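You operate a simulated robot arm through the tools that you are given. There is no shell and no other tool.

You run a simulated robot arm. Do the job below in one go: nothing can be reset, and whatever is moved stays where it is left.

TASK
Brush a patch of grease on the link that lies in the press.
Fine: between its grip and its eye; use the green brush and put it back; set the can's lid on the bench and put it on again; leave the slide drawn out. Set down upright: green brush. A coat counts when it lies all over at full strength: go over it till it gets no stronger.

The check looks at the end state, three seconds after you hand in, the way a careful person would. Anything else that was tipped, shoved, dropped, spilled or broken makes it a failure. Lids that push on must go on centred and level and be pressed home; caps that screw on are set level and turned clockwise until they are tight.

THE ROBOT
A 7-joint arm with a two-finger parallel gripper, fixed in place. Base frame: the origin is at the foot of the arm, x ahead of it, y to its left, z up; the work surface is at about z = 0. Units: m, rad, N and s.
With the tool pointing down near the work surface it reaches from about 0.24 to 0.62 m from the base axis. Its first joint turns from -1.152 to 1.152 rad. Payload 2.6 kg.
The tool frame sits at the grasp point between the pads (the TCP): z along the fingers, y along the line on which they close. The tips reach 0.03 m beyond it. Largest opening 0.094 m; finger width 0.028, thickness 0.01; the body of the gripper, 0.05 by 0.096 m, starts 0.055 m behind the TCP.
Orientation is that of the tool frame in the base frame, as a unit quaternion [w, x, y, z]. With the fingers straight down and closing along the base's y, the tool's x points along the base's -x, its y along +y and its z along -z.

THE INTERFACE
- The arm moves only by the tool nudge_tool. Its argument "targets" is a list of rows, each a list of 7 numbers: the shift along the base's x, y, z in cm, then the turn, a rotation vector about the base's x, y, z in rad, then the opening, from 0 (shut) to 1 (fully open). In form: [[dx, dy, dz, wx, wy, wz, grip], ...]. A call has 1 to 20 rows; each row shifts and turns the commanded pose from where the row before left it. A row lasts 0.2 s, in which the tool goes at most 0.05 m and 0.15 rad; a call with a longer step from one row to the next is refused whole, and so is a gripper value outside its range. Where a pose cannot be reached the arm comes as near as it can. A force on the tool above 40 N (or 10 N above the force at the start of the call, whichever is more), or a blocked arm, ends the call early, and 0.2 s more pass. Each finger travels about 0.072 m/s and halts on what it meets, pressing with about 22 N; the grip force reading is that of the motor and also rises with nothing between the fingers. The clock runs only during rows and for 0.2 s after the last one: add rows that do not move to give the fingers time. It gives the time, the measured TCP pose, the force on the tool (base axes), the opening and the grip force at its end, in the units of the frame above (readings bear some noise), with the torque about the TCP (base axes, N m) and any sound that the robot's microphone picked up, and new pictures: "show" is both (left out), scene, wrist or none.
- Cameras (640 x 400 px; columns grow to the right, rows downward): "scene" is fixed at [0.0394, 0.4484, 0.5493]; the picture's right is [-0.69, -0.72, 0.00], its down [-0.42, 0.40, -0.82] and it looks along [0.59, -0.56, -0.58] (base axes); focal length 214 px, centre (320, 200). "wrist" rides on the gripper at [0.076, 0.014, -0.102] in the tool frame; the picture's right is [-0.18, 0.98, 0.00], its down [-0.75, -0.14, -0.64] and it looks along [-0.63, -0.12, 0.77] (tool axes); focal length 243 px, centre (320, 200). There is no depth. A picture from a camera that has moved, and an enlarged one, comes with that camera's place and axes in the base frame and with its lens. The place of the scene camera against the robot may be out by one fixed shift of up to 0.018 m in any direction.
- close_up(camera, box): a new picture of the part [left, top, right, bottom] of that camera's present view, enlarged. The clock stands still meanwhile.
- hand_in(): hands the job in; it is judged then, once.

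Places have to be worked out from the pictures, the camera data and where the tool is seen. Open the gripper and draw the arm clear of the work before you hand the job in, unless the task says otherwise.

The tools are called after "Call:" as name(argument=value, ...) on one line, values as JSON. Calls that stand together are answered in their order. nudge_tool: Moves the arm, as the interface text tells. Its arguments: {"type":"object","properties":{"targets":{"type":"array"},"show":{"type":"string","enum":["both","scene","wrist","none"]}},"required":["targets"]} The other tools are called the same way: close_up (camera, box) takes an enlarged picture of a part of a camera's view; hand_in () hands the job in.

At the start:

```text
clock: 0.0
position: [0.285, -0.0757, 0.4619]
ee_rot: [-0.001, 0.0, 1.0, 0.0]
force: [-0.1, -0.2, -0.1]
ft_torque: [0.02, 0.0, -0.01]
gripper_width: 0.0939
finger_force: 0.0
```

scene: 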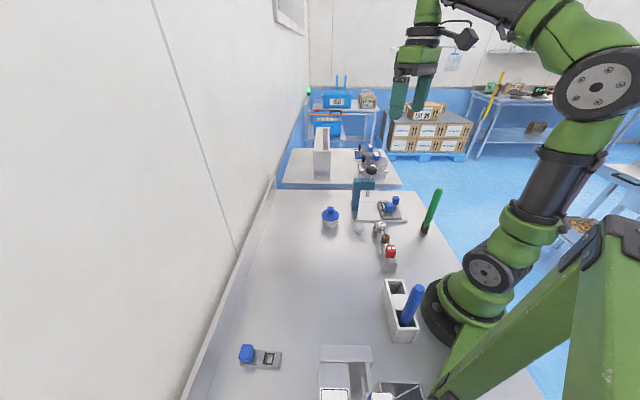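
wrist: 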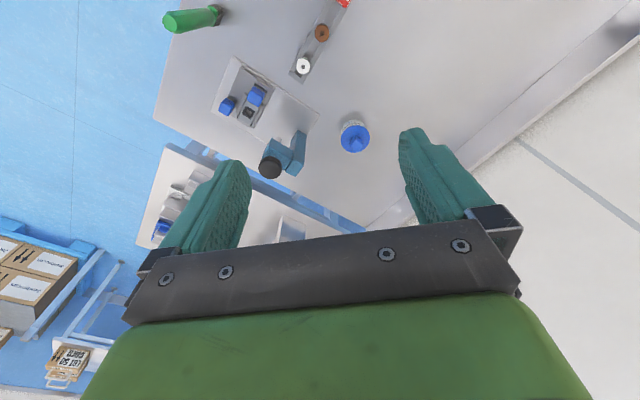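

I start by looking closely at both views to identify the objects: the can with blue lid, the green brush, the press and the link.

Call:
close_up(camera="scene", box=[300, 160, 460, 260])

Call:
close_up(camera="scene", box=[220, 300, 440, 400])

Call:
close_up(camera="wrist", box=[150, 0, 400, 200])

Call:
close_up(camera="scene", box=[360, 240, 460, 350])

```text
4.00 times, centred on (380, 210) of scene
camera zoom: at [0.0394, 0.4484, 0.5493], right [-0.69, -0.72, 0.0], down [-0.42, 0.4, -0.82], along [0.59, -0.56, -0.58], focal length 858 px, centre (80, 160)
```

zoom: 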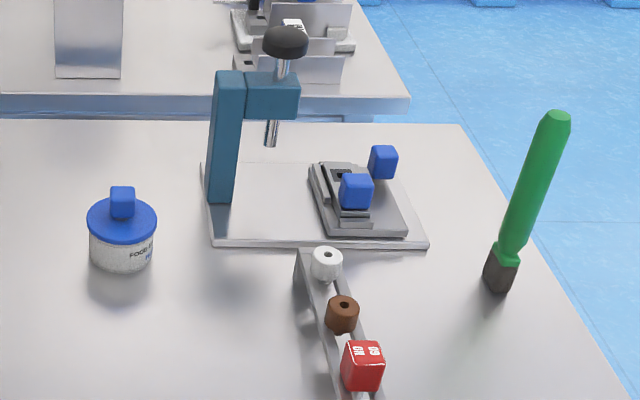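

```text
2.91 times, centred on (330, 350) of scene
camera zoom: at [0.0394, 0.4484, 0.5493], right [-0.69, -0.72, 0.0], down [-0.42, 0.4, -0.82], along [0.59, -0.56, -0.58], focal length 624 px, centre (291, -236)
```

zoom: 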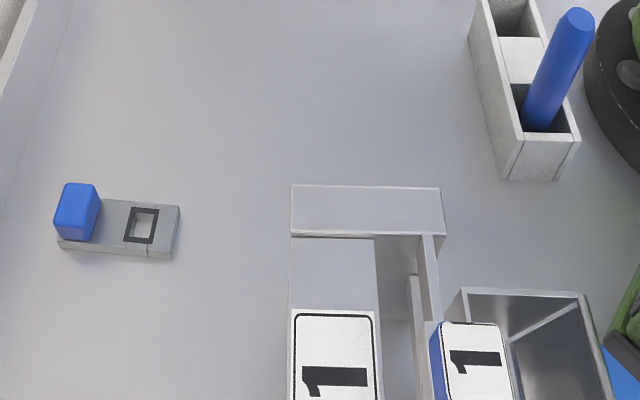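

```text
2.00 times, centred on (275, 100) of wrist
camera zoom: at [0.2095, -0.0619, 0.564], right [0.18, 0.98, 0.0], down [0.75, -0.14, 0.64], along [0.63, -0.12, -0.77], focal length 485 px, centre (410, 400)
```

zoom: 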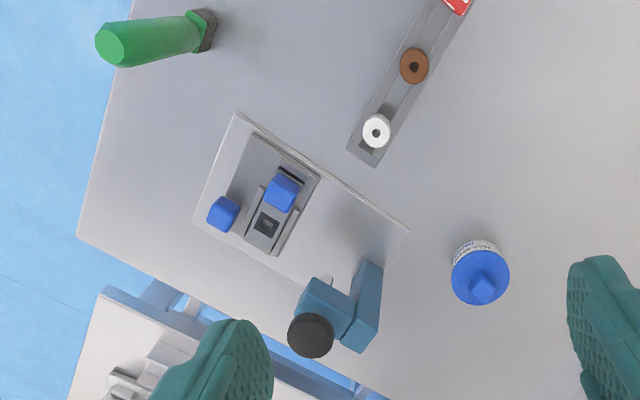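

```text
3.64 times, centred on (410, 295) of scene
camera zoom: at [0.0394, 0.4484, 0.5493], right [-0.69, -0.72, 0.0], down [-0.42, 0.4, -0.82], along [0.59, -0.56, -0.58], focal length 780 px, centre (-7, -146)
```

zoom: 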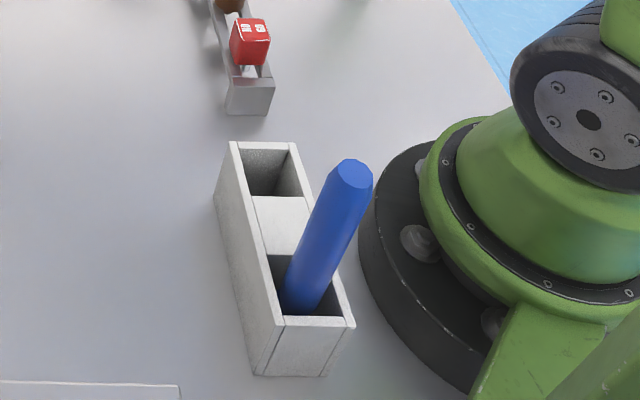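

The brush stands upright at about (0.20, −0.245), the can is at about (0.46, −0.02), and the press sits around (0.36, −0.24) with its slide apparently drawn out. I move the hand lower for a nearer view of the press and the link.

Call:
nudge_tool(targets=[[-0.5, -1.2, -3.2, 0, 0, 0, 1], [-0.5, -1.2, -3.2, 0, 0, 0, 1], [-0.5, -1.2, -3.2, 0, 0, 0, 1], [-0.5, -1.2, -3.2, 0, 0, 0, 1], [-0.5, -1.2, -2.2, 0, 0, 0, 1], [0, 0, 0, 0, 0, 0, 1]], show="both")

```text
clock: 1.4
position: [0.2602, -0.1355, 0.3121]
ee_rot: [0.0, 0.0, 1.0, 0.0]
force: [-0.1, -0.5, 0.6]
ft_torque: [0.02, -0.01, 0.03]
gripper_width: 0.0942
finger_force: 0.1
camera wrist: at [0.185, -0.1211, 0.4153], right [0.18, 0.98, 0.0], down [0.75, -0.14, 0.64], along [0.63, -0.12, -0.77], focal length 243 px, centre (320, 200)
```

scene: 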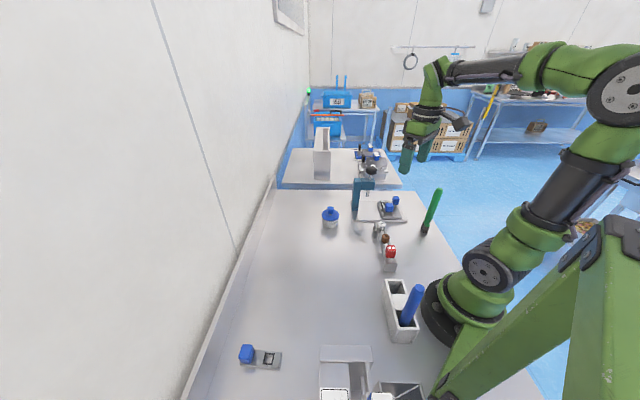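
wrist: 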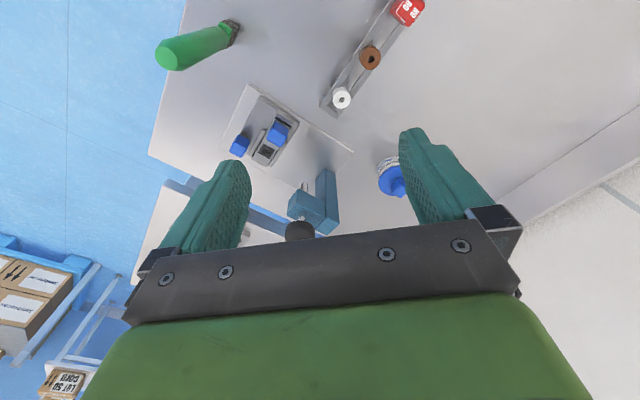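

Call:
close_up(camera="wrist", box=[210, 70, 370, 170])

Call:
close_up(camera="wrist", box=[140, 0, 300, 100])

Call:
close_up(camera="wrist", box=[260, 130, 420, 250])

```text
4.00 times, centred on (290, 120) of wrist
camera zoom: at [0.185, -0.1211, 0.4153], right [0.18, 0.98, 0.0], down [0.75, -0.14, 0.64], along [0.63, -0.12, -0.77], focal length 970 px, centre (440, 520)
```

zoom: 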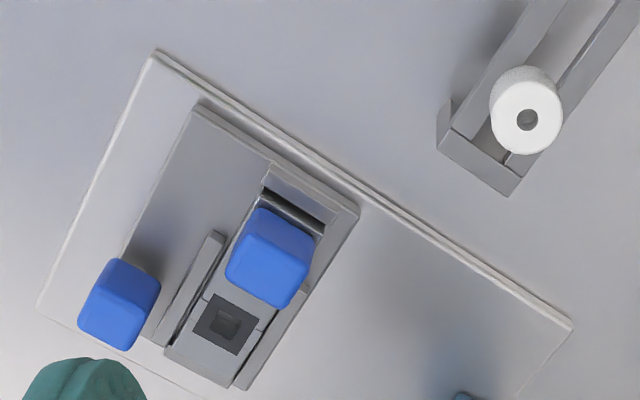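

```text
4.00 times, centred on (220, 50) of wrist
camera zoom: at [0.185, -0.1211, 0.4153], right [0.18, 0.98, 0.0], down [0.75, -0.14, 0.64], along [0.63, -0.12, -0.77], focal length 970 px, centre (720, 800)
```

zoom: 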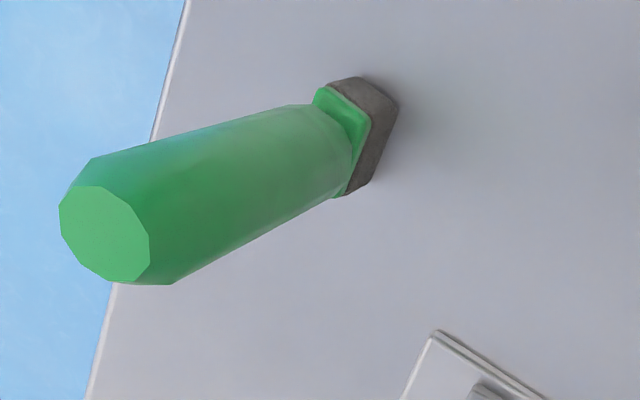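

```text
3.33 times, centred on (340, 190) of wrist
camera zoom: at [0.185, -0.1211, 0.4153], right [0.18, 0.98, 0.0], down [0.75, -0.14, 0.64], along [0.63, -0.12, -0.77], focal length 809 px, centre (253, 233)
```

zoom: 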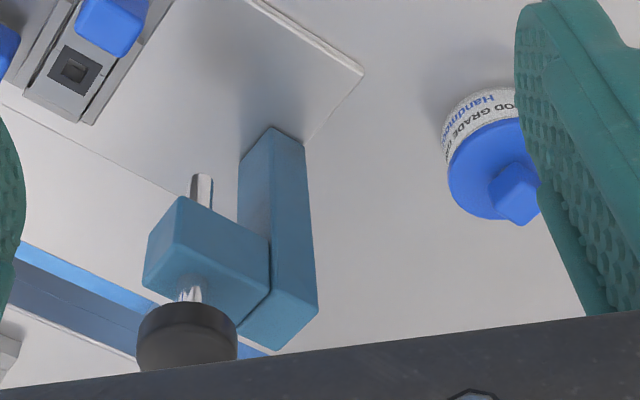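

The slide (outer edge near the base plate's edge) is drawn out; the link lies in its nest along the plate's short direction, eye at about (0.374, −0.255), and the ram stands at about (0.431, −0.194). Next I go toward the can to look at its lid.

Call:
nudge_tool(targets=[[2.8, 2.0, -1.8, 0, 0, 0, 1], [2.8, 2.0, -1.8, 0, 0, 0, 1], [2.8, 2.0, -1.8, 0, 0, 0, 1], [2.8, 2.0, -1.8, 0, 0, 0, 1], [2.8, 2.15, -1.8, 0, 0, 0, 1], [0, 0, 0, 0, 0, 0, 1]], show="wrist")

```text
clock: 2.8
position: [0.4021, -0.0338, 0.222]
ee_rot: [0.0, 0.0, 1.0, 0.0]
force: [-0.7, 0.7, 0.3]
ft_torque: [0.0, 0.0, -0.01]
gripper_width: 0.094
finger_force: 0.1
camera wrist: at [0.3267, -0.0203, 0.3239], right [0.18, 0.98, 0.0], down [0.75, -0.14, 0.64], along [0.63, -0.12, -0.77], focal length 243 px, centre (320, 200)
```

wrist: 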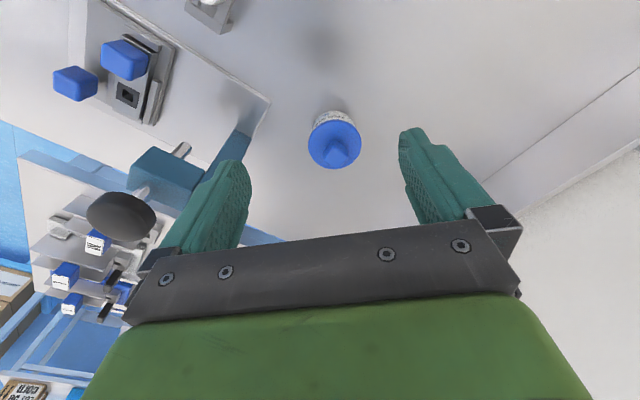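

Call:
close_up(camera="wrist", box=[275, 85, 395, 185])

Call:
close_up(camera="wrist", box=[40, 10, 240, 140])

Call:
close_up(camera="scene", box=[300, 190, 360, 240])

```text
4.00 times, centred on (335, 135) of wrist
camera zoom: at [0.3267, -0.0203, 0.3239], right [0.18, 0.98, 0.0], down [0.75, -0.14, 0.64], along [0.63, -0.12, -0.77], focal length 970 px, centre (260, 460)
```

zoom: 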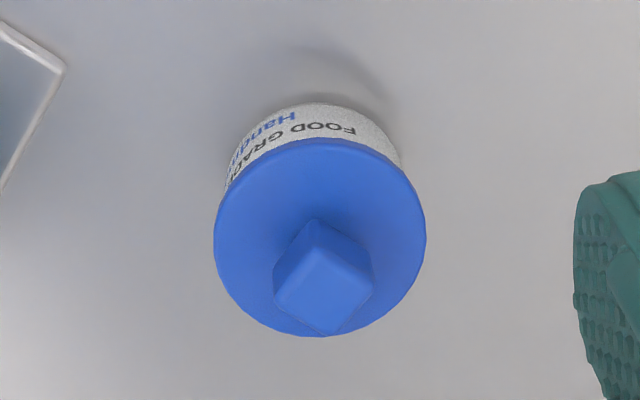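

```text
3.08 times, centred on (140, 75) of wrist
camera zoom: at [0.3267, -0.0203, 0.3239], right [0.18, 0.98, 0.0], down [0.75, -0.14, 0.64], along [0.63, -0.12, -0.77], focal length 746 px, centre (874, 585)
```

zoom: 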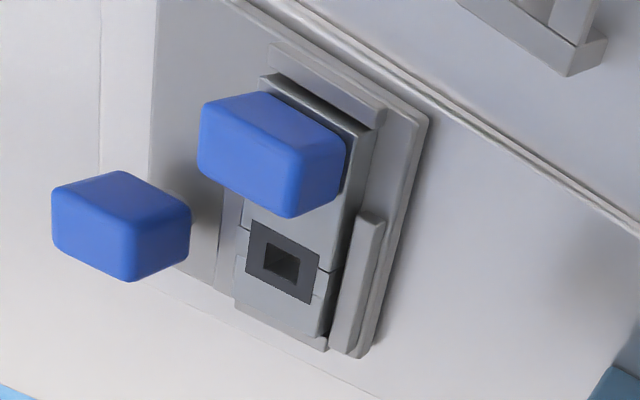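

```text
8.00 times, centred on (330, 215) of scene
camera zoom: at [0.0394, 0.4484, 0.5493], right [-0.69, -0.72, 0.0], down [-0.42, 0.4, -0.82], along [0.59, -0.56, -0.58], focal length 1716 px, centre (240, 80)
```

zoom: 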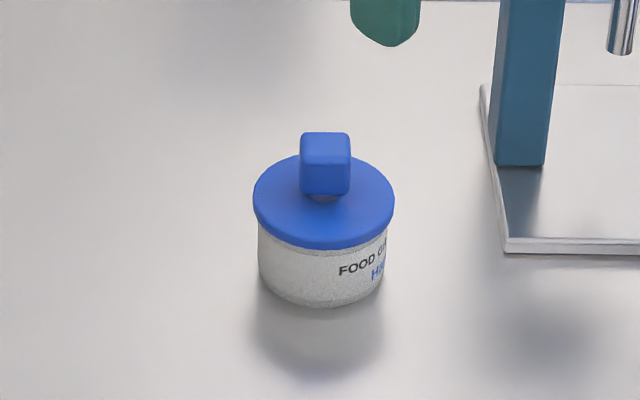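

The can has a 66 mm blue lid (top at about z 0.04) with a cube knob turned 45°, centred near (0.474, −0.029). I turn the tool 45° to match the knob's faces while moving above it.

Call:
nudge_tool(targets=[[1.2, 0.08, -0.9, 0, 0, 0.131, 1], [1.2, 0.08, -0.9, 0, 0, 0.131, 1], [1.2, 0.08, -0.9, 0, 0, 0.131, 1], [1.2, 0.08, -0.9, 0, 0, 0.131, 1], [1.2, 0.08, -0.9, 0, 0, 0.131, 1], [1.2, 0.08, -0.9, 0, 0, 0.131, 1], [0, 0, 0, 0, 0, 0, 1]], show="both")

```text
clock: 4.4
position: [0.4723, -0.0291, 0.1687]
ee_rot: [0.0, -0.383, 0.924, 0.0]
force: [0.1, -0.2, 1.1]
ft_torque: [0.04, -0.01, -0.03]
gripper_width: 0.094
finger_force: 0.2
camera wrist: at [0.4096, -0.0728, 0.2705], right [-0.57, 0.82, 0.0], down [0.63, 0.43, 0.64], along [0.53, 0.36, -0.77], focal length 243 px, centre (320, 200)
```

scene: 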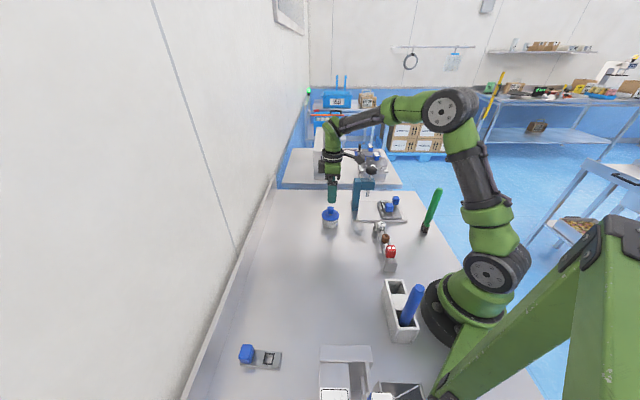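
wrist: 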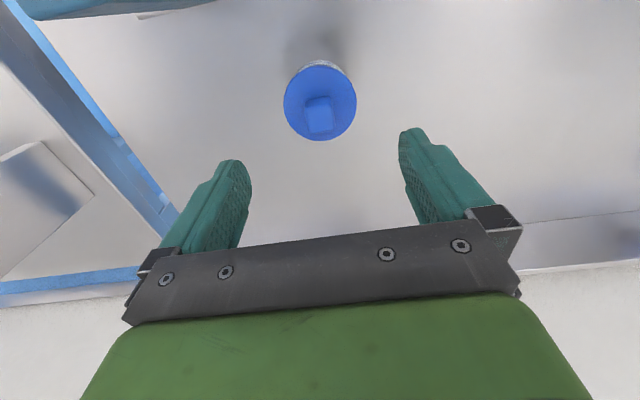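

Call:
close_up(camera="wrist", box=[270, 50, 370, 150])

Call:
close_up(camera="scene", box=[300, 165, 370, 235])

```text
4.00 times, centred on (320, 100) of wrist
camera zoom: at [0.4096, -0.0728, 0.2705], right [-0.57, 0.82, 0.0], down [0.63, 0.43, 0.64], along [0.53, 0.36, -0.77], focal length 970 px, centre (320, 600)
```

zoom: 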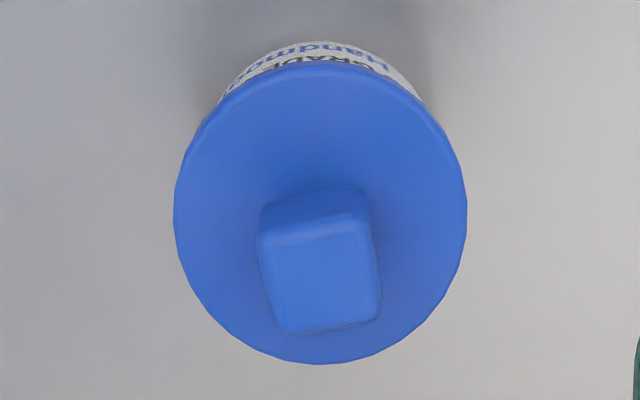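

```text
5.71 times, centred on (335, 200) of scene
camera zoom: at [0.0394, 0.4484, 0.5493], right [-0.69, -0.72, 0.0], down [-0.42, 0.4, -0.82], along [0.59, -0.56, -0.58], focal length 1226 px, centre (234, 200)
```

zoom: 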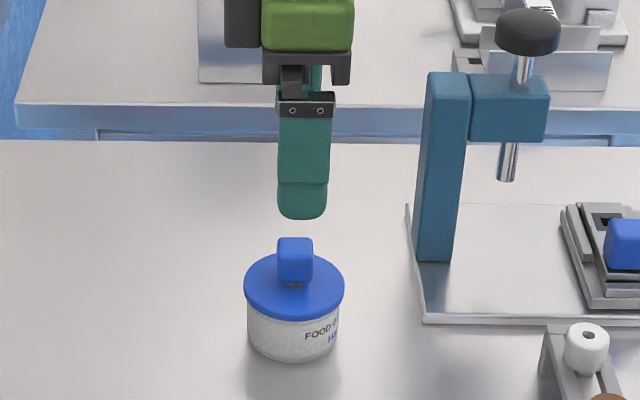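

The knob faces align with the tool now; its centre is around (0.475, −0.0275), top near z 0.066. I shift 3 mm and descend so the tips stop just above the knob's lower part, then check.

Call:
nudge_tool(targets=[[0.28, 0.16, -2.0, 0, 0, 0, 1], [0, 0, -3.0, 0, 0, 0, 1], [0, 0, -2.6, 0, 0, 0, 1], [0, 0, -1.2, 0, 0, 0, 1], [0, 0, 0, 0, 0, 0, 1]], show="both")

Call:
close_up(camera="scene", box=[300, 180, 360, 240])

Call:
close_up(camera="wrist", box=[220, 80, 420, 240])

```text
clock: 5.6
position: [0.476, -0.0266, 0.08]
ee_rot: [0.0, -0.383, 0.924, 0.0]
force: [0.5, 0.0, -0.4]
ft_torque: [0.0, 0.01, 0.02]
gripper_width: 0.0941
finger_force: 0.1
camera wrist: at [0.4113, -0.0722, 0.1823], right [-0.57, 0.82, 0.0], down [0.63, 0.43, 0.64], along [0.53, 0.36, -0.77], focal length 243 px, centre (320, 200)
```

scene: 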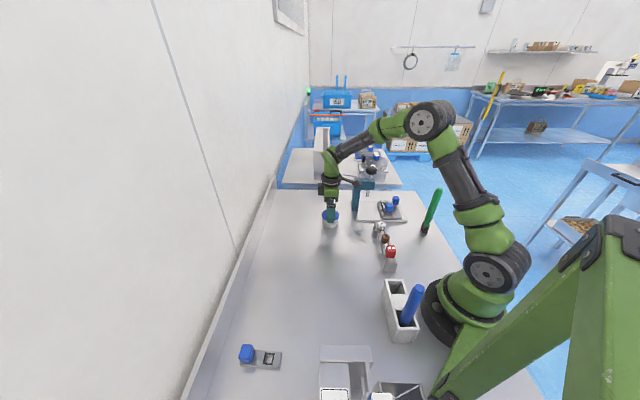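
wrist: 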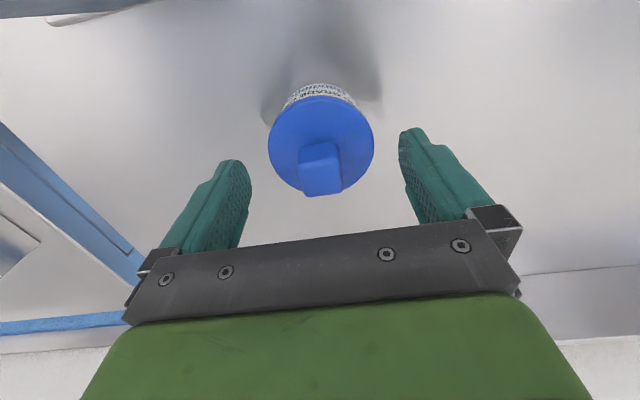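

```text
6.67 times, centred on (330, 210) of scene
camera zoom: at [0.0394, 0.4484, 0.5493], right [-0.69, -0.72, 0.0], down [-0.42, 0.4, -0.82], along [0.59, -0.56, -0.58], focal length 1430 px, centre (253, 133)
```

zoom: 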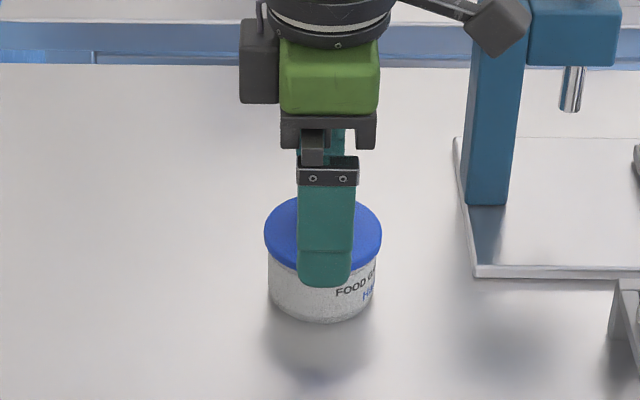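

```text
2.50 times, centred on (320, 160) of wrist
camera zoom: at [0.4113, -0.0722, 0.1823], right [-0.57, 0.82, 0.0], down [0.63, 0.43, 0.64], along [0.53, 0.36, -0.77], focal length 606 px, centre (320, 300)
```

zoom: 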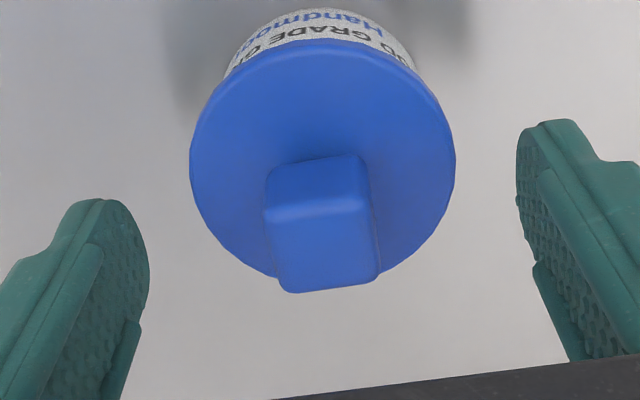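

The tool is centred over the knob within about a millimetre. I lower 8 mm so the tips are just above the lid disc and close on the knob.

Call:
nudge_tool(targets=[[-0.05, -0.05, -0.8, 0, 0, 0, 1], [0, 0, 0, 0, 0, 0, 0.4], [0, 0, 0, 0, 0, 0, 0], [0, 0, 0, 0, 0, 0, 0], [0, 0, 0, 0, 0, 0, 0], [0, 0, 0, 0, 0, 0, 0]], show="both")

Call:
close_up(camera="scene", box=[300, 180, 360, 240])

```text
clock: 7.0
position: [0.4747, -0.029, 0.0716]
ee_rot: [0.0, -0.384, 0.923, -0.001]
force: [0.3, 1.1, 1.8]
ft_torque: [0.06, 0.0, -0.05]
gripper_width: 0.0663
finger_force: 22.2
camera wrist: at [0.4105, -0.0728, 0.1744], right [-0.57, 0.82, 0.0], down [0.63, 0.43, 0.64], along [0.53, 0.36, -0.77], focal length 243 px, centre (320, 200)
```

scene: 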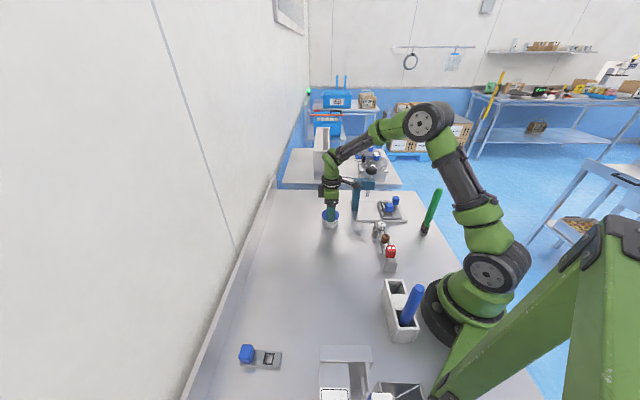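
wrist: 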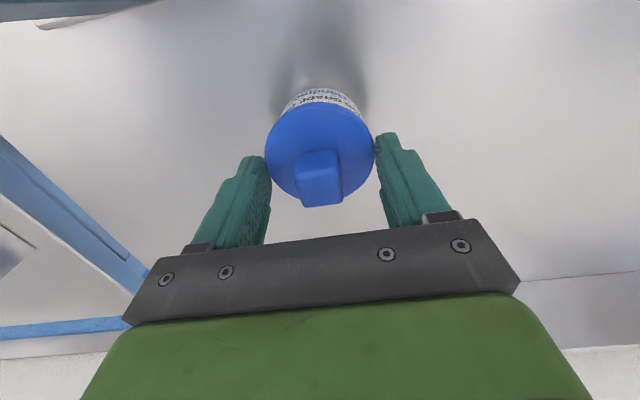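

```text
6.67 times, centred on (330, 210) of scene
camera zoom: at [0.0394, 0.4484, 0.5493], right [-0.69, -0.72, 0.0], down [-0.42, 0.4, -0.82], along [0.59, -0.56, -0.58], focal length 1430 px, centre (253, 133)
```

zoom: 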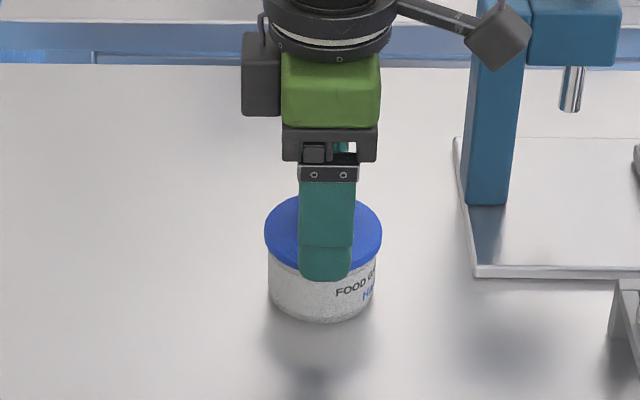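

The fingers met the lid's rim (66 mm wide), so the lid top is higher than I thought. I open, rise about 13 mm and close again, on the knob this time.

Call:
nudge_tool(targets=[[0, 0, 0, 0, 0, 0, 1], [0, 0, 0, 0, 0, 0, 1], [0, 0, 0.6, 0, 0, 0, 1], [0, 0, 0.7, 0, 0, 0, 1], [-0.05, -0.05, 0, 0, 0, 0, 0.6], [0, 0, 0, 0, 0, 0, 0.15], [0, 0, 0, 0, 0, 0, 0], [0, 0, 0, 0, 0, 0, 0], [0, 0, 0, 0, 0, 0, 0]], show="both")

Call:
close_up(camera="scene", box=[300, 180, 360, 240])

Call:
close_up(camera="wrist", box=[240, 80, 400, 240])

```text
clock: 9.0
position: [0.4735, -0.0294, 0.0847]
ee_rot: [-0.001, -0.383, 0.924, 0.0]
force: [-0.6, -0.8, 2.0]
ft_torque: [0.01, 0.04, 0.02]
gripper_width: 0.0226
finger_force: 21.7
camera wrist: at [0.4102, -0.0733, 0.1871], right [-0.57, 0.82, 0.0], down [0.63, 0.43, 0.64], along [0.53, 0.36, -0.77], focal length 243 px, centre (320, 200)
```

scene: 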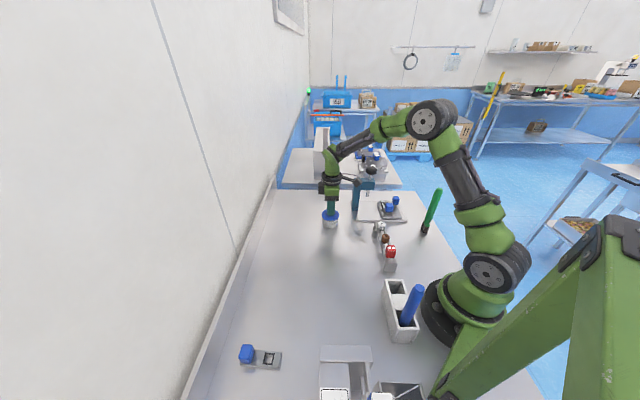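
wrist: 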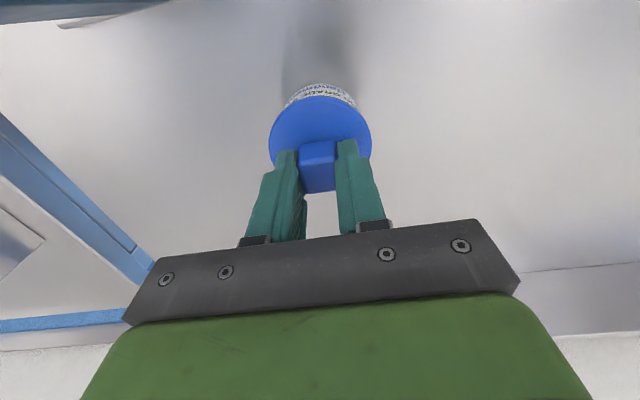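

```text
6.67 times, centred on (330, 210) of scene
camera zoom: at [0.0394, 0.4484, 0.5493], right [-0.69, -0.72, 0.0], down [-0.42, 0.4, -0.82], along [0.59, -0.56, -0.58], focal length 1430 px, centre (253, 133)
```

zoom: 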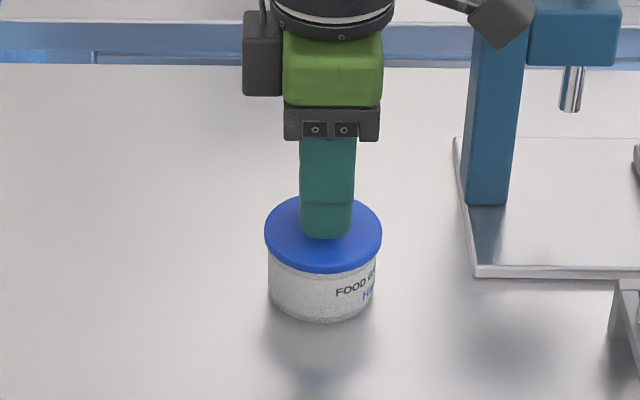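

```text
2.50 times, centred on (320, 160) of wrist
camera zoom: at [0.4102, -0.0733, 0.1871], right [-0.57, 0.82, 0.0], down [0.63, 0.43, 0.64], along [0.53, 0.36, -0.77], focal length 606 px, centre (320, 300)
```

zoom: 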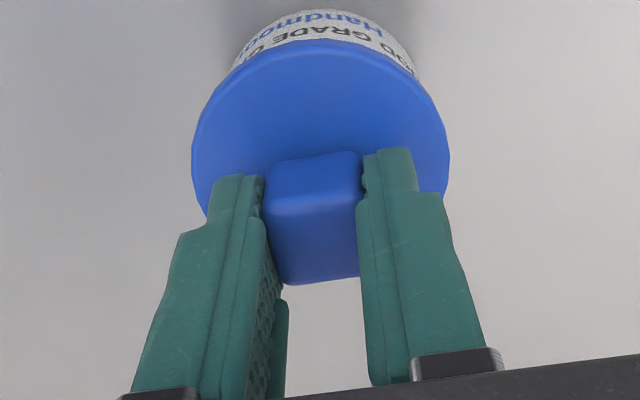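

The knob is gripped (22.6 mm). I pull gently straight up and watch the force.

Call:
nudge_tool(targets=[[0, 0, 0.3, 0, 0, 0, 0], [0, 0, 0.3, 0, 0, 0, 0], [0, 0, 0.4, 0, 0, 0, 0], [0, 0, 0.5, 0, 0, 0, 0], [0, 0, 0.5, 0, 0, 0, 0]], show="both")

Call:
close_up(camera="scene", box=[300, 180, 360, 240])

```text
clock: 10.2
position: [0.4741, -0.0299, 0.105]
ee_rot: [0.0, -0.383, 0.924, 0.0]
force: [0.4, -0.5, -0.5]
ft_torque: [0.02, -0.01, 0.03]
gripper_width: 0.023
finger_force: 21.3
camera wrist: at [0.4108, -0.0738, 0.2067], right [-0.57, 0.82, 0.0], down [0.63, 0.43, 0.64], along [0.53, 0.36, -0.77], focal length 243 px, centre (320, 200)
```

scene: 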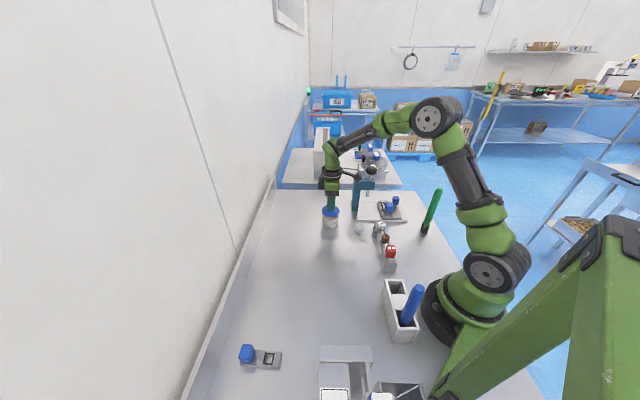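
wrist: 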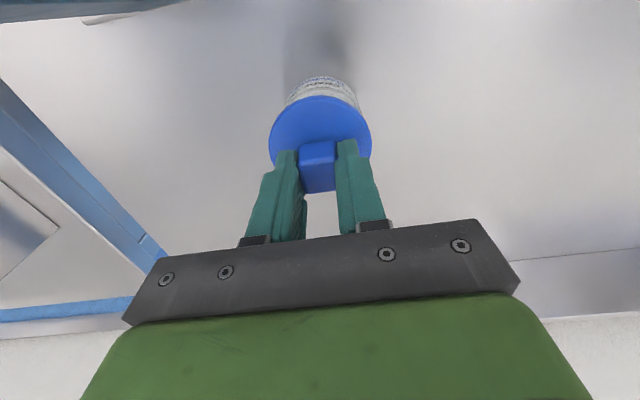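

```text
6.67 times, centred on (330, 210) of scene
camera zoom: at [0.0394, 0.4484, 0.5493], right [-0.69, -0.72, 0.0], down [-0.42, 0.4, -0.82], along [0.59, -0.56, -0.58], focal length 1430 px, centre (253, 133)
```

zoom: 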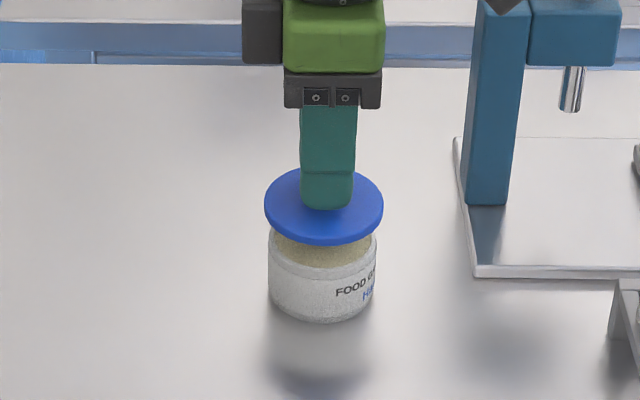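

The lid came off cleanly while the can stayed put. I carry the lid up and about 11 cm to the left, over free bench, and lower most of the way.

Call:
nudge_tool(targets=[[0, 0, 2.0, 0, 0, 0, 0], [0, 0, 2.0, 0, 0, 0, 0], [-0.38, 3.0, 0, 0, 0, 0, 0], [-0.5, 3.0, 0, 0, 0, 0, 0], [-0.5, 3.0, 0, 0, 0, 0, 0], [0, 2.5, 0, 0, 0, 0, 0], [0, 0, -3.0, 0, 0, 0, 0], [0, 0, -3.0, 0, 0, 0, 0], [0, 0, -1.5, 0, 0, 0, 0], [0, 0, 0, 0, 0, 0, 0]], show="both")

Call:
close_up(camera="scene", box=[240, 180, 360, 260])

```text
clock: 12.4
position: [0.4612, 0.0862, 0.0672]
ee_rot: [-0.001, -0.383, 0.924, 0.0]
force: [-0.2, 1.1, -1.1]
ft_torque: [0.01, 0.02, -0.01]
gripper_width: 0.0232
finger_force: 22.2
camera wrist: at [0.3971, 0.0424, 0.171], right [-0.57, 0.82, 0.0], down [0.63, 0.43, 0.64], along [0.53, 0.36, -0.77], focal length 243 px, centre (320, 200)
```

scene: 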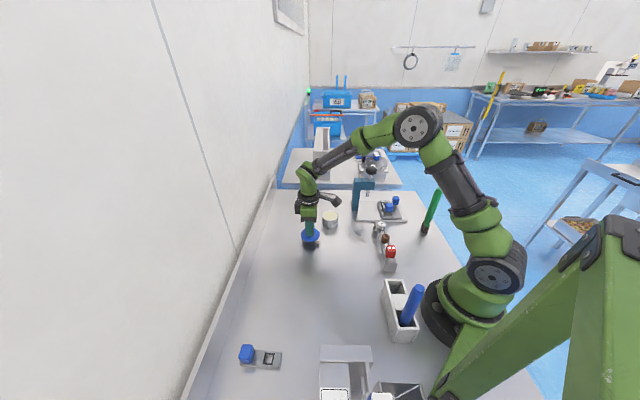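
wrist: 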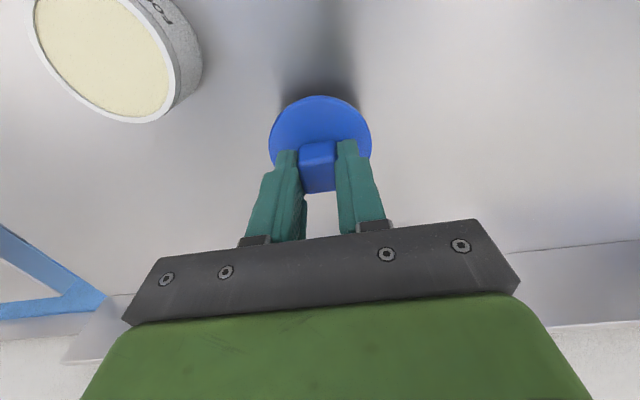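

```text
5.00 times, centred on (300, 220) of scene
camera zoom: at [0.0394, 0.4484, 0.5493], right [-0.69, -0.72, 0.0], down [-0.42, 0.4, -0.82], along [0.59, -0.56, -0.58], focal length 1072 px, centre (420, 100)
```

zoom: 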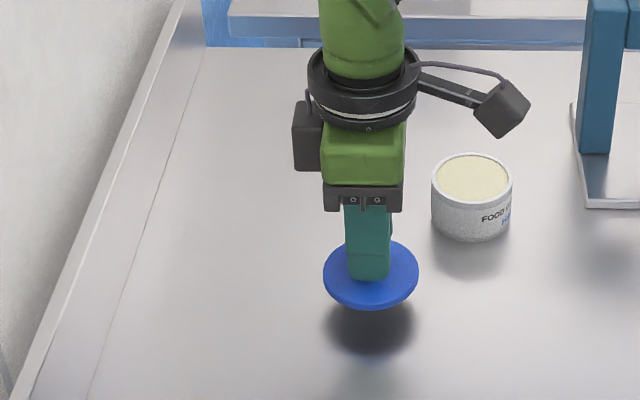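

The can is full of pale grease almost to its rim. I lower the lid in small steps, watching for contact with the bench.

Call:
nudge_tool(targets=[[0, 0, -0.8, 0, 0, 0, 0], [0, 0, -0.4, 0, 0, 0, 0], [0, 0, -0.3, 0, 0, 0, 0], [0, 0, -0.2, 0, 0, 0, 0], [0, 0, 0, 0, 0, 0, 0]], show="scene")

Call:
close_up(camera="scene", box=[280, 200, 360, 260])

```text
clock: 13.6
position: [0.4605, 0.0872, 0.0525]
ee_rot: [0.0, -0.383, 0.924, 0.0]
force: [-0.6, 0.4, 0.3]
ft_torque: [-0.02, -0.01, -0.01]
gripper_width: 0.0229
finger_force: 22.2
```

scene: 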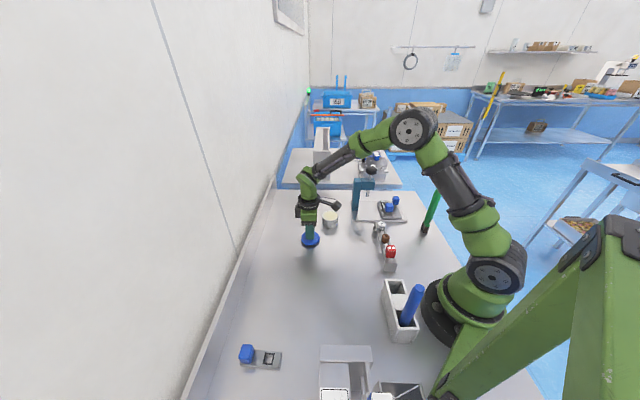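

```text
6.67 times, centred on (320, 230) of scene
camera zoom: at [0.0394, 0.4484, 0.5493], right [-0.69, -0.72, 0.0], down [-0.42, 0.4, -0.82], along [0.59, -0.56, -0.58], focal length 1430 px, centre (320, 0)
```

zoom: 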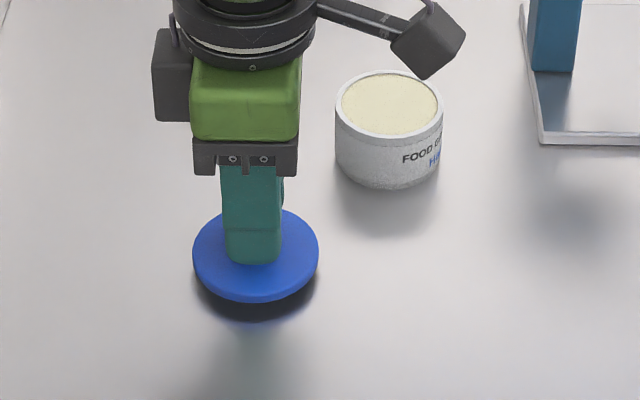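

There is still a gap of several millimetres beneath the lid. I go on lowering in 2 mm steps.

Call:
nudge_tool(targets=[[0, 0, -0.2, 0, 0, 0, 0], [0, 0, -0.2, 0, 0, 0, 0], [0, 0, -0.2, 0, 0, 0, 0], [0, 0, 0, 0, 0, 0, 0]], show="scene")

Call:
close_up(camera="scene", box=[280, 210, 340, 260])

```text
clock: 14.6
position: [0.4605, 0.0863, 0.0465]
ee_rot: [0.0, -0.383, 0.924, 0.0]
force: [-0.8, -0.2, 1.2]
ft_torque: [-0.02, -0.01, -0.04]
gripper_width: 0.0229
finger_force: 21.8
```

scene: 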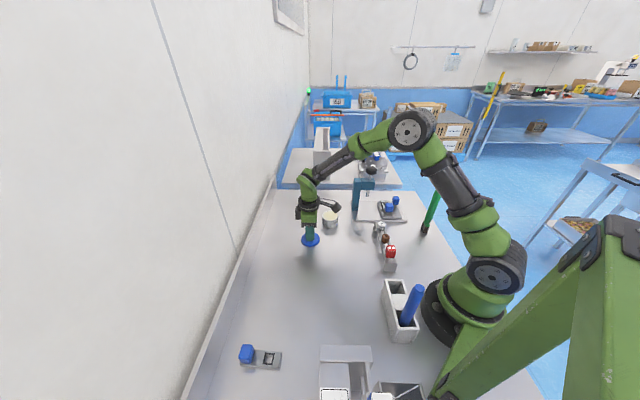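

```text
8.00 times, centred on (310, 235) of scene
camera zoom: at [0.0394, 0.4484, 0.5493], right [-0.69, -0.72, 0.0], down [-0.42, 0.4, -0.82], along [0.59, -0.56, -0.58], focal length 1716 px, centre (400, -80)
```

zoom: 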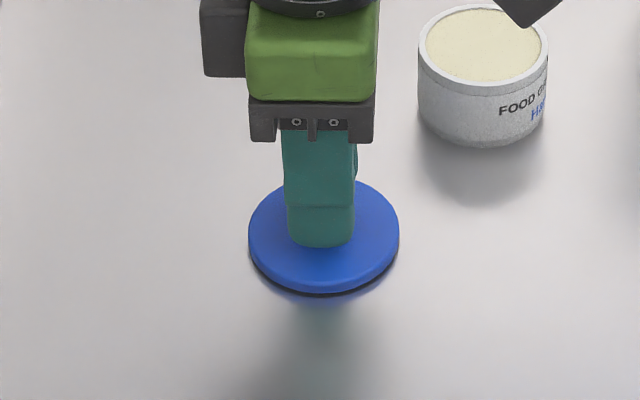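

The lid is about 2 mm from the bench. I creep down by 1 mm steps until the force shows contact.

Call:
nudge_tool(targets=[[0, 0, -0.1, 0, 0, 0, 0], [0, 0, -0.1, 0, 0, 0, 0], [0, 0, 0, 0, 0, 0, 0]], show="none")

Call:
close_up(camera="scene", box=[280, 210, 340, 260])

```text
clock: 15.4
position: [0.4603, 0.0868, 0.0441]
ee_rot: [0.0, -0.383, 0.924, 0.0]
force: [-2.1, -1.3, 5.0]
ft_torque: [-0.05, 0.1, -0.04]
gripper_width: 0.0228
finger_force: 22.4
```

```text
8.00 times, centred on (310, 235) of scene
camera zoom: at [0.0394, 0.4484, 0.5493], right [-0.69, -0.72, 0.0], down [-0.42, 0.4, -0.82], along [0.59, -0.56, -0.58], focal length 1716 px, centre (400, -80)
```

zoom: 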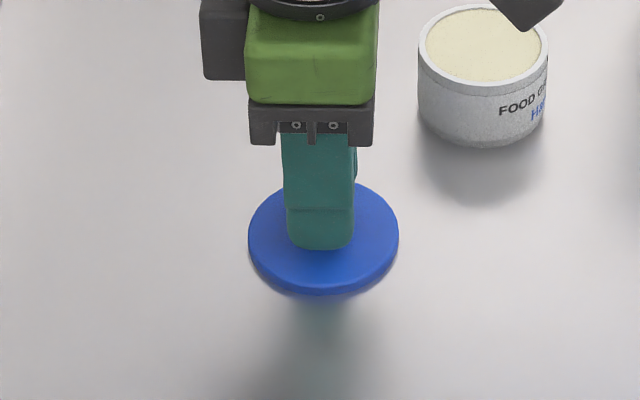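

The lid rests on the bench (5 N contact). I open, rise clear, and start toward the brush, turning the tool back by 90° on the way.

Call:
nudge_tool(targets=[[0, 0, 0, 0, 0, 0, 0.5], [0, 0, 0, 0, 0, 0, 1], [0, 0, 0, 0, 0, 0, 1], [0, 0, 0, 0, 0, 0, 1], [0, 0, 2.0, 0, 0, 0, 1], [0, 0, 4.0, 0, 0, 0, 1], [0, 0, 4.5, 0, 0, 0, 1], [0, 0, 4.5, 0, 0, 0, 1], [-1.5, -1.5, 4.0, 0, 0, -0.14, 1], [-2.0, -2.0, 3.5, 0, 0, -0.14, 1], [-3.0, -3.0, 2.0, 0, 0, -0.14, 1], [-3.0, -3.0, 1.0, 0, 0, -0.14, 1], [-3.0, -3.0, 0, 0, 0, -0.14, 1], [-3.0, -3.0, 0, 0, 0, -0.0854, 1], [0, 0, 0, 0, 0, 0, 1]], show="both")

Call:
close_up(camera="scene", box=[280, 190, 360, 260])

```text
clock: 18.6
position: [0.3031, -0.0713, 0.299]
ee_rot: [0.0, 0.0, 1.0, 0.0]
force: [0.2, 0.1, 0.4]
ft_torque: [0.05, 0.0, -0.02]
gripper_width: 0.0939
finger_force: 0.0
camera wrist: at [0.2274, -0.0561, 0.4016], right [0.18, 0.98, 0.0], down [0.75, -0.14, 0.64], along [0.63, -0.12, -0.77], focal length 243 px, centre (320, 200)
```

scene: 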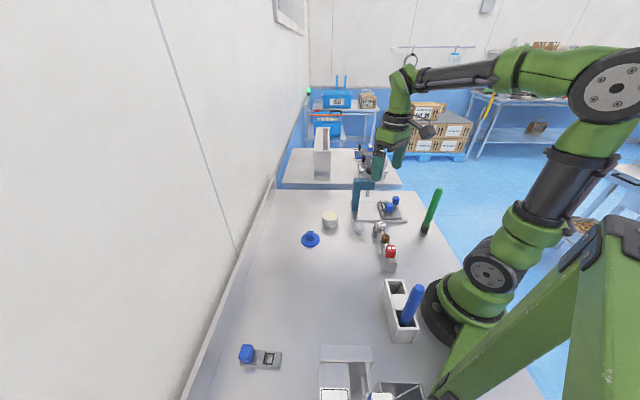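
wrist: 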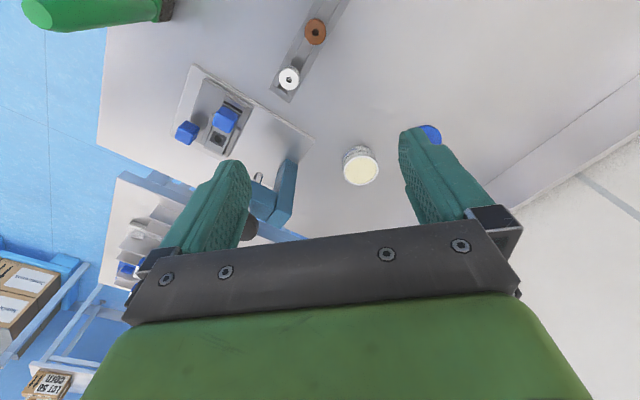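

```text
5.71 times, centred on (320, 225) of scene
camera zoom: at [0.0394, 0.4484, 0.5493], right [-0.69, -0.72, 0.0], down [-0.42, 0.4, -0.82], along [0.59, -0.56, -0.58], focal length 1226 px, centre (320, 57)
```

zoom: 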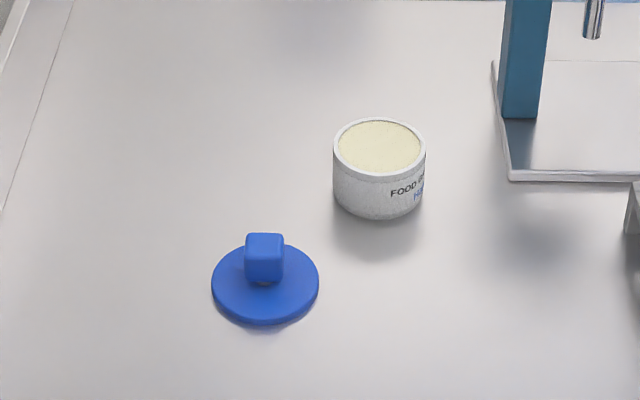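

The lid lies level on the bench. Now I move above the brush with the tool turned −45°.

Call:
nudge_tool(targets=[[-1.75, -3.02, 0, 0, 0, -0.1309, 1], [-1.75, -3.02, 0, 0, 0, -0.1309, 1], [-1.75, -3.02, 0, 0, 0, -0.1309, 1], [-1.75, -3.02, 0, 0, 0, -0.1309, 1], [-1.75, -3.02, 0, 0, 0, -0.1309, 1], [-1.75, -3.02, 0, 0, 0, -0.1309, 1], [0, 0, 0, 0, 0, 0, 1], [0, 0, 0, 0, 0, 0, 1]], show="both")

Call:
close_up(camera="wrist", box=[240, 40, 400, 180])

Call:
close_up(camera="scene", box=[390, 150, 470, 250])

```text
clock: 20.4
position: [0.199, -0.2502, 0.3001]
ee_rot: [0.0, 0.382, 0.924, 0.0]
force: [-0.1, -0.6, 0.5]
ft_torque: [0.05, -0.01, 0.03]
gripper_width: 0.0942
finger_force: 0.2
camera wrist: at [0.1557, -0.1873, 0.4022], right [0.83, 0.56, 0.0], down [0.43, -0.63, 0.64], along [0.36, -0.53, -0.77], focal length 243 px, centre (320, 200)
```

scene: 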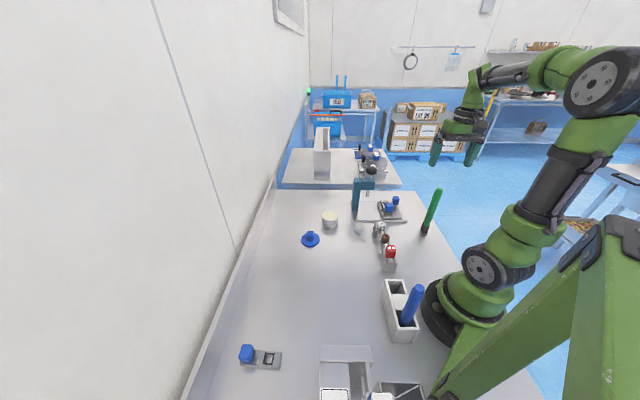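
wrist: 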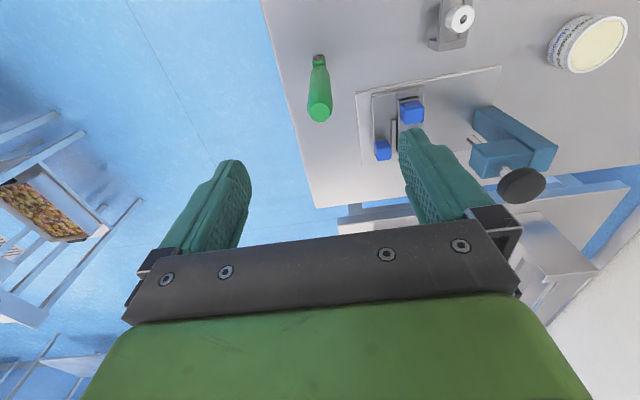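

```text
2.86 times, centred on (320, 110) of wrist
camera zoom: at [0.1557, -0.1873, 0.4022], right [0.83, 0.56, 0.0], down [0.43, -0.63, 0.64], along [0.36, -0.53, -0.77], focal length 693 px, centre (320, 457)
```

zoom: 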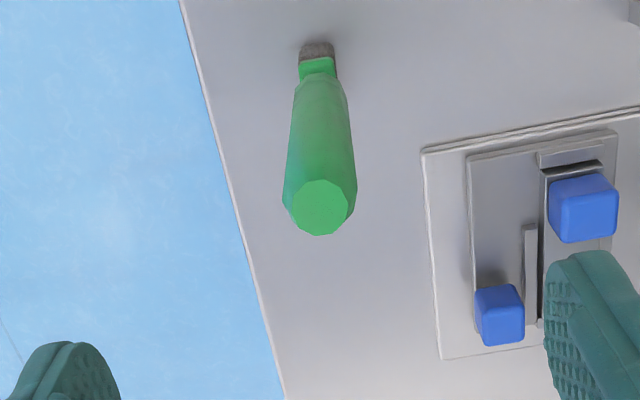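

```text
4.00 times, centred on (430, 200) of scene
camera zoom: at [0.0394, 0.4484, 0.5493], right [-0.69, -0.72, 0.0], down [-0.42, 0.4, -0.82], along [0.59, -0.56, -0.58], focal length 858 px, centre (-120, 200)
```

zoom: 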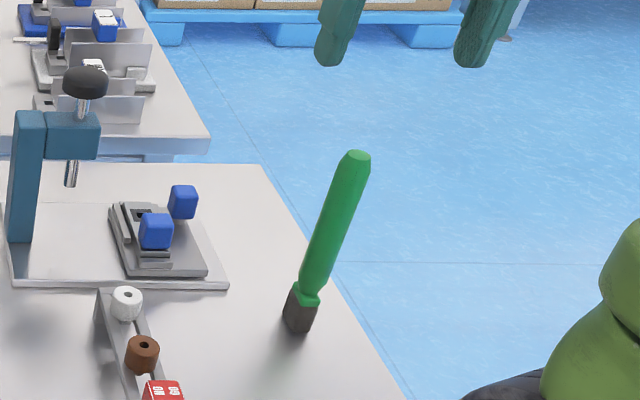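

The brush top is directly below at about (0.198, −0.249). I zoom in on the bristle end to learn its size and orientation.

Call:
close_up(camera="scene", box=[412, 215, 442, 240])

Call:
close_up(camera="wrist", box=[300, 45, 340, 75])

Call:
close_up(camera="wrist", box=[350, 75, 440, 165])

Call:
close_up(camera="scene", box=[370, 190, 410, 225])

```text
16.00 times, centred on (427, 228) of scene
camera zoom: at [0.0394, 0.4484, 0.5493], right [-0.69, -0.72, 0.0], down [-0.42, 0.4, -0.82], along [0.59, -0.56, -0.58], focal length 3432 px, centre (-1392, -240)
```

zoom: 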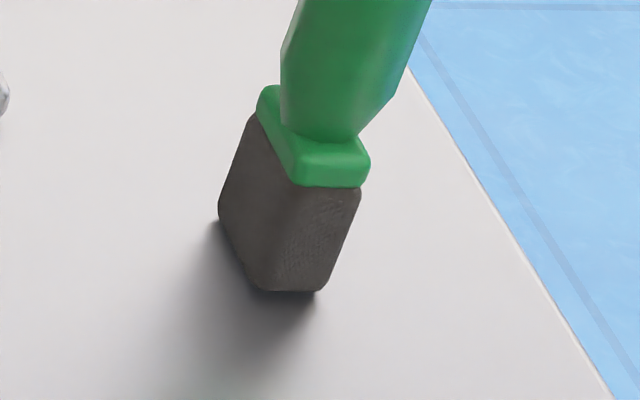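

```text
13.33 times, centred on (320, 60) of wrist
camera zoom: at [0.1557, -0.1873, 0.4022], right [0.83, 0.56, 0.0], down [0.43, -0.63, 0.64], along [0.36, -0.53, -0.77], focal length 3235 px, centre (320, 2067)
```

zoom: 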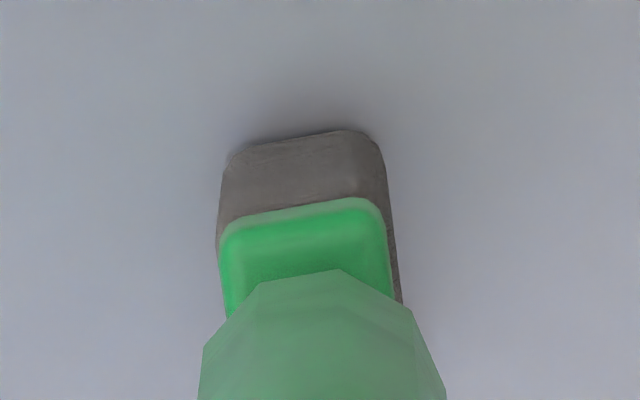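

```text
4.44 times, centred on (395, 120) of wrist
camera zoom: at [0.1557, -0.1873, 0.4022], right [0.83, 0.56, 0.0], down [0.43, -0.63, 0.64], along [0.36, -0.53, -0.77], focal length 1078 px, centre (-13, 556)
```

zoom: 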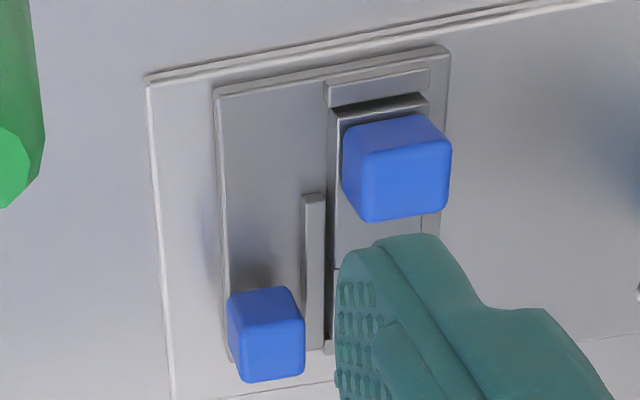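

```text
11.43 times, centred on (390, 208) of scene
camera zoom: at [0.0394, 0.4484, 0.5493], right [-0.69, -0.72, 0.0], down [-0.42, 0.4, -0.82], along [0.59, -0.56, -0.58], focal length 2451 px, centre (-480, 114)
```

zoom: 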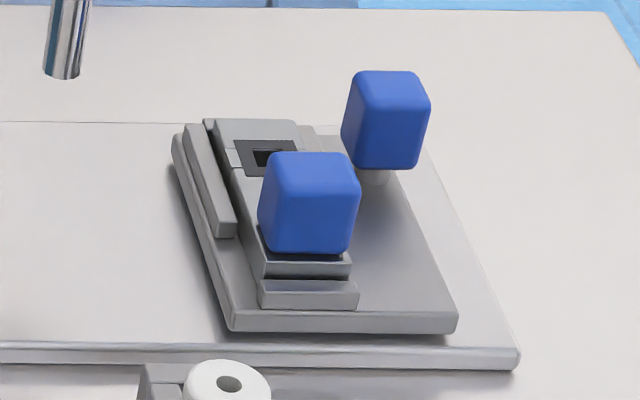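

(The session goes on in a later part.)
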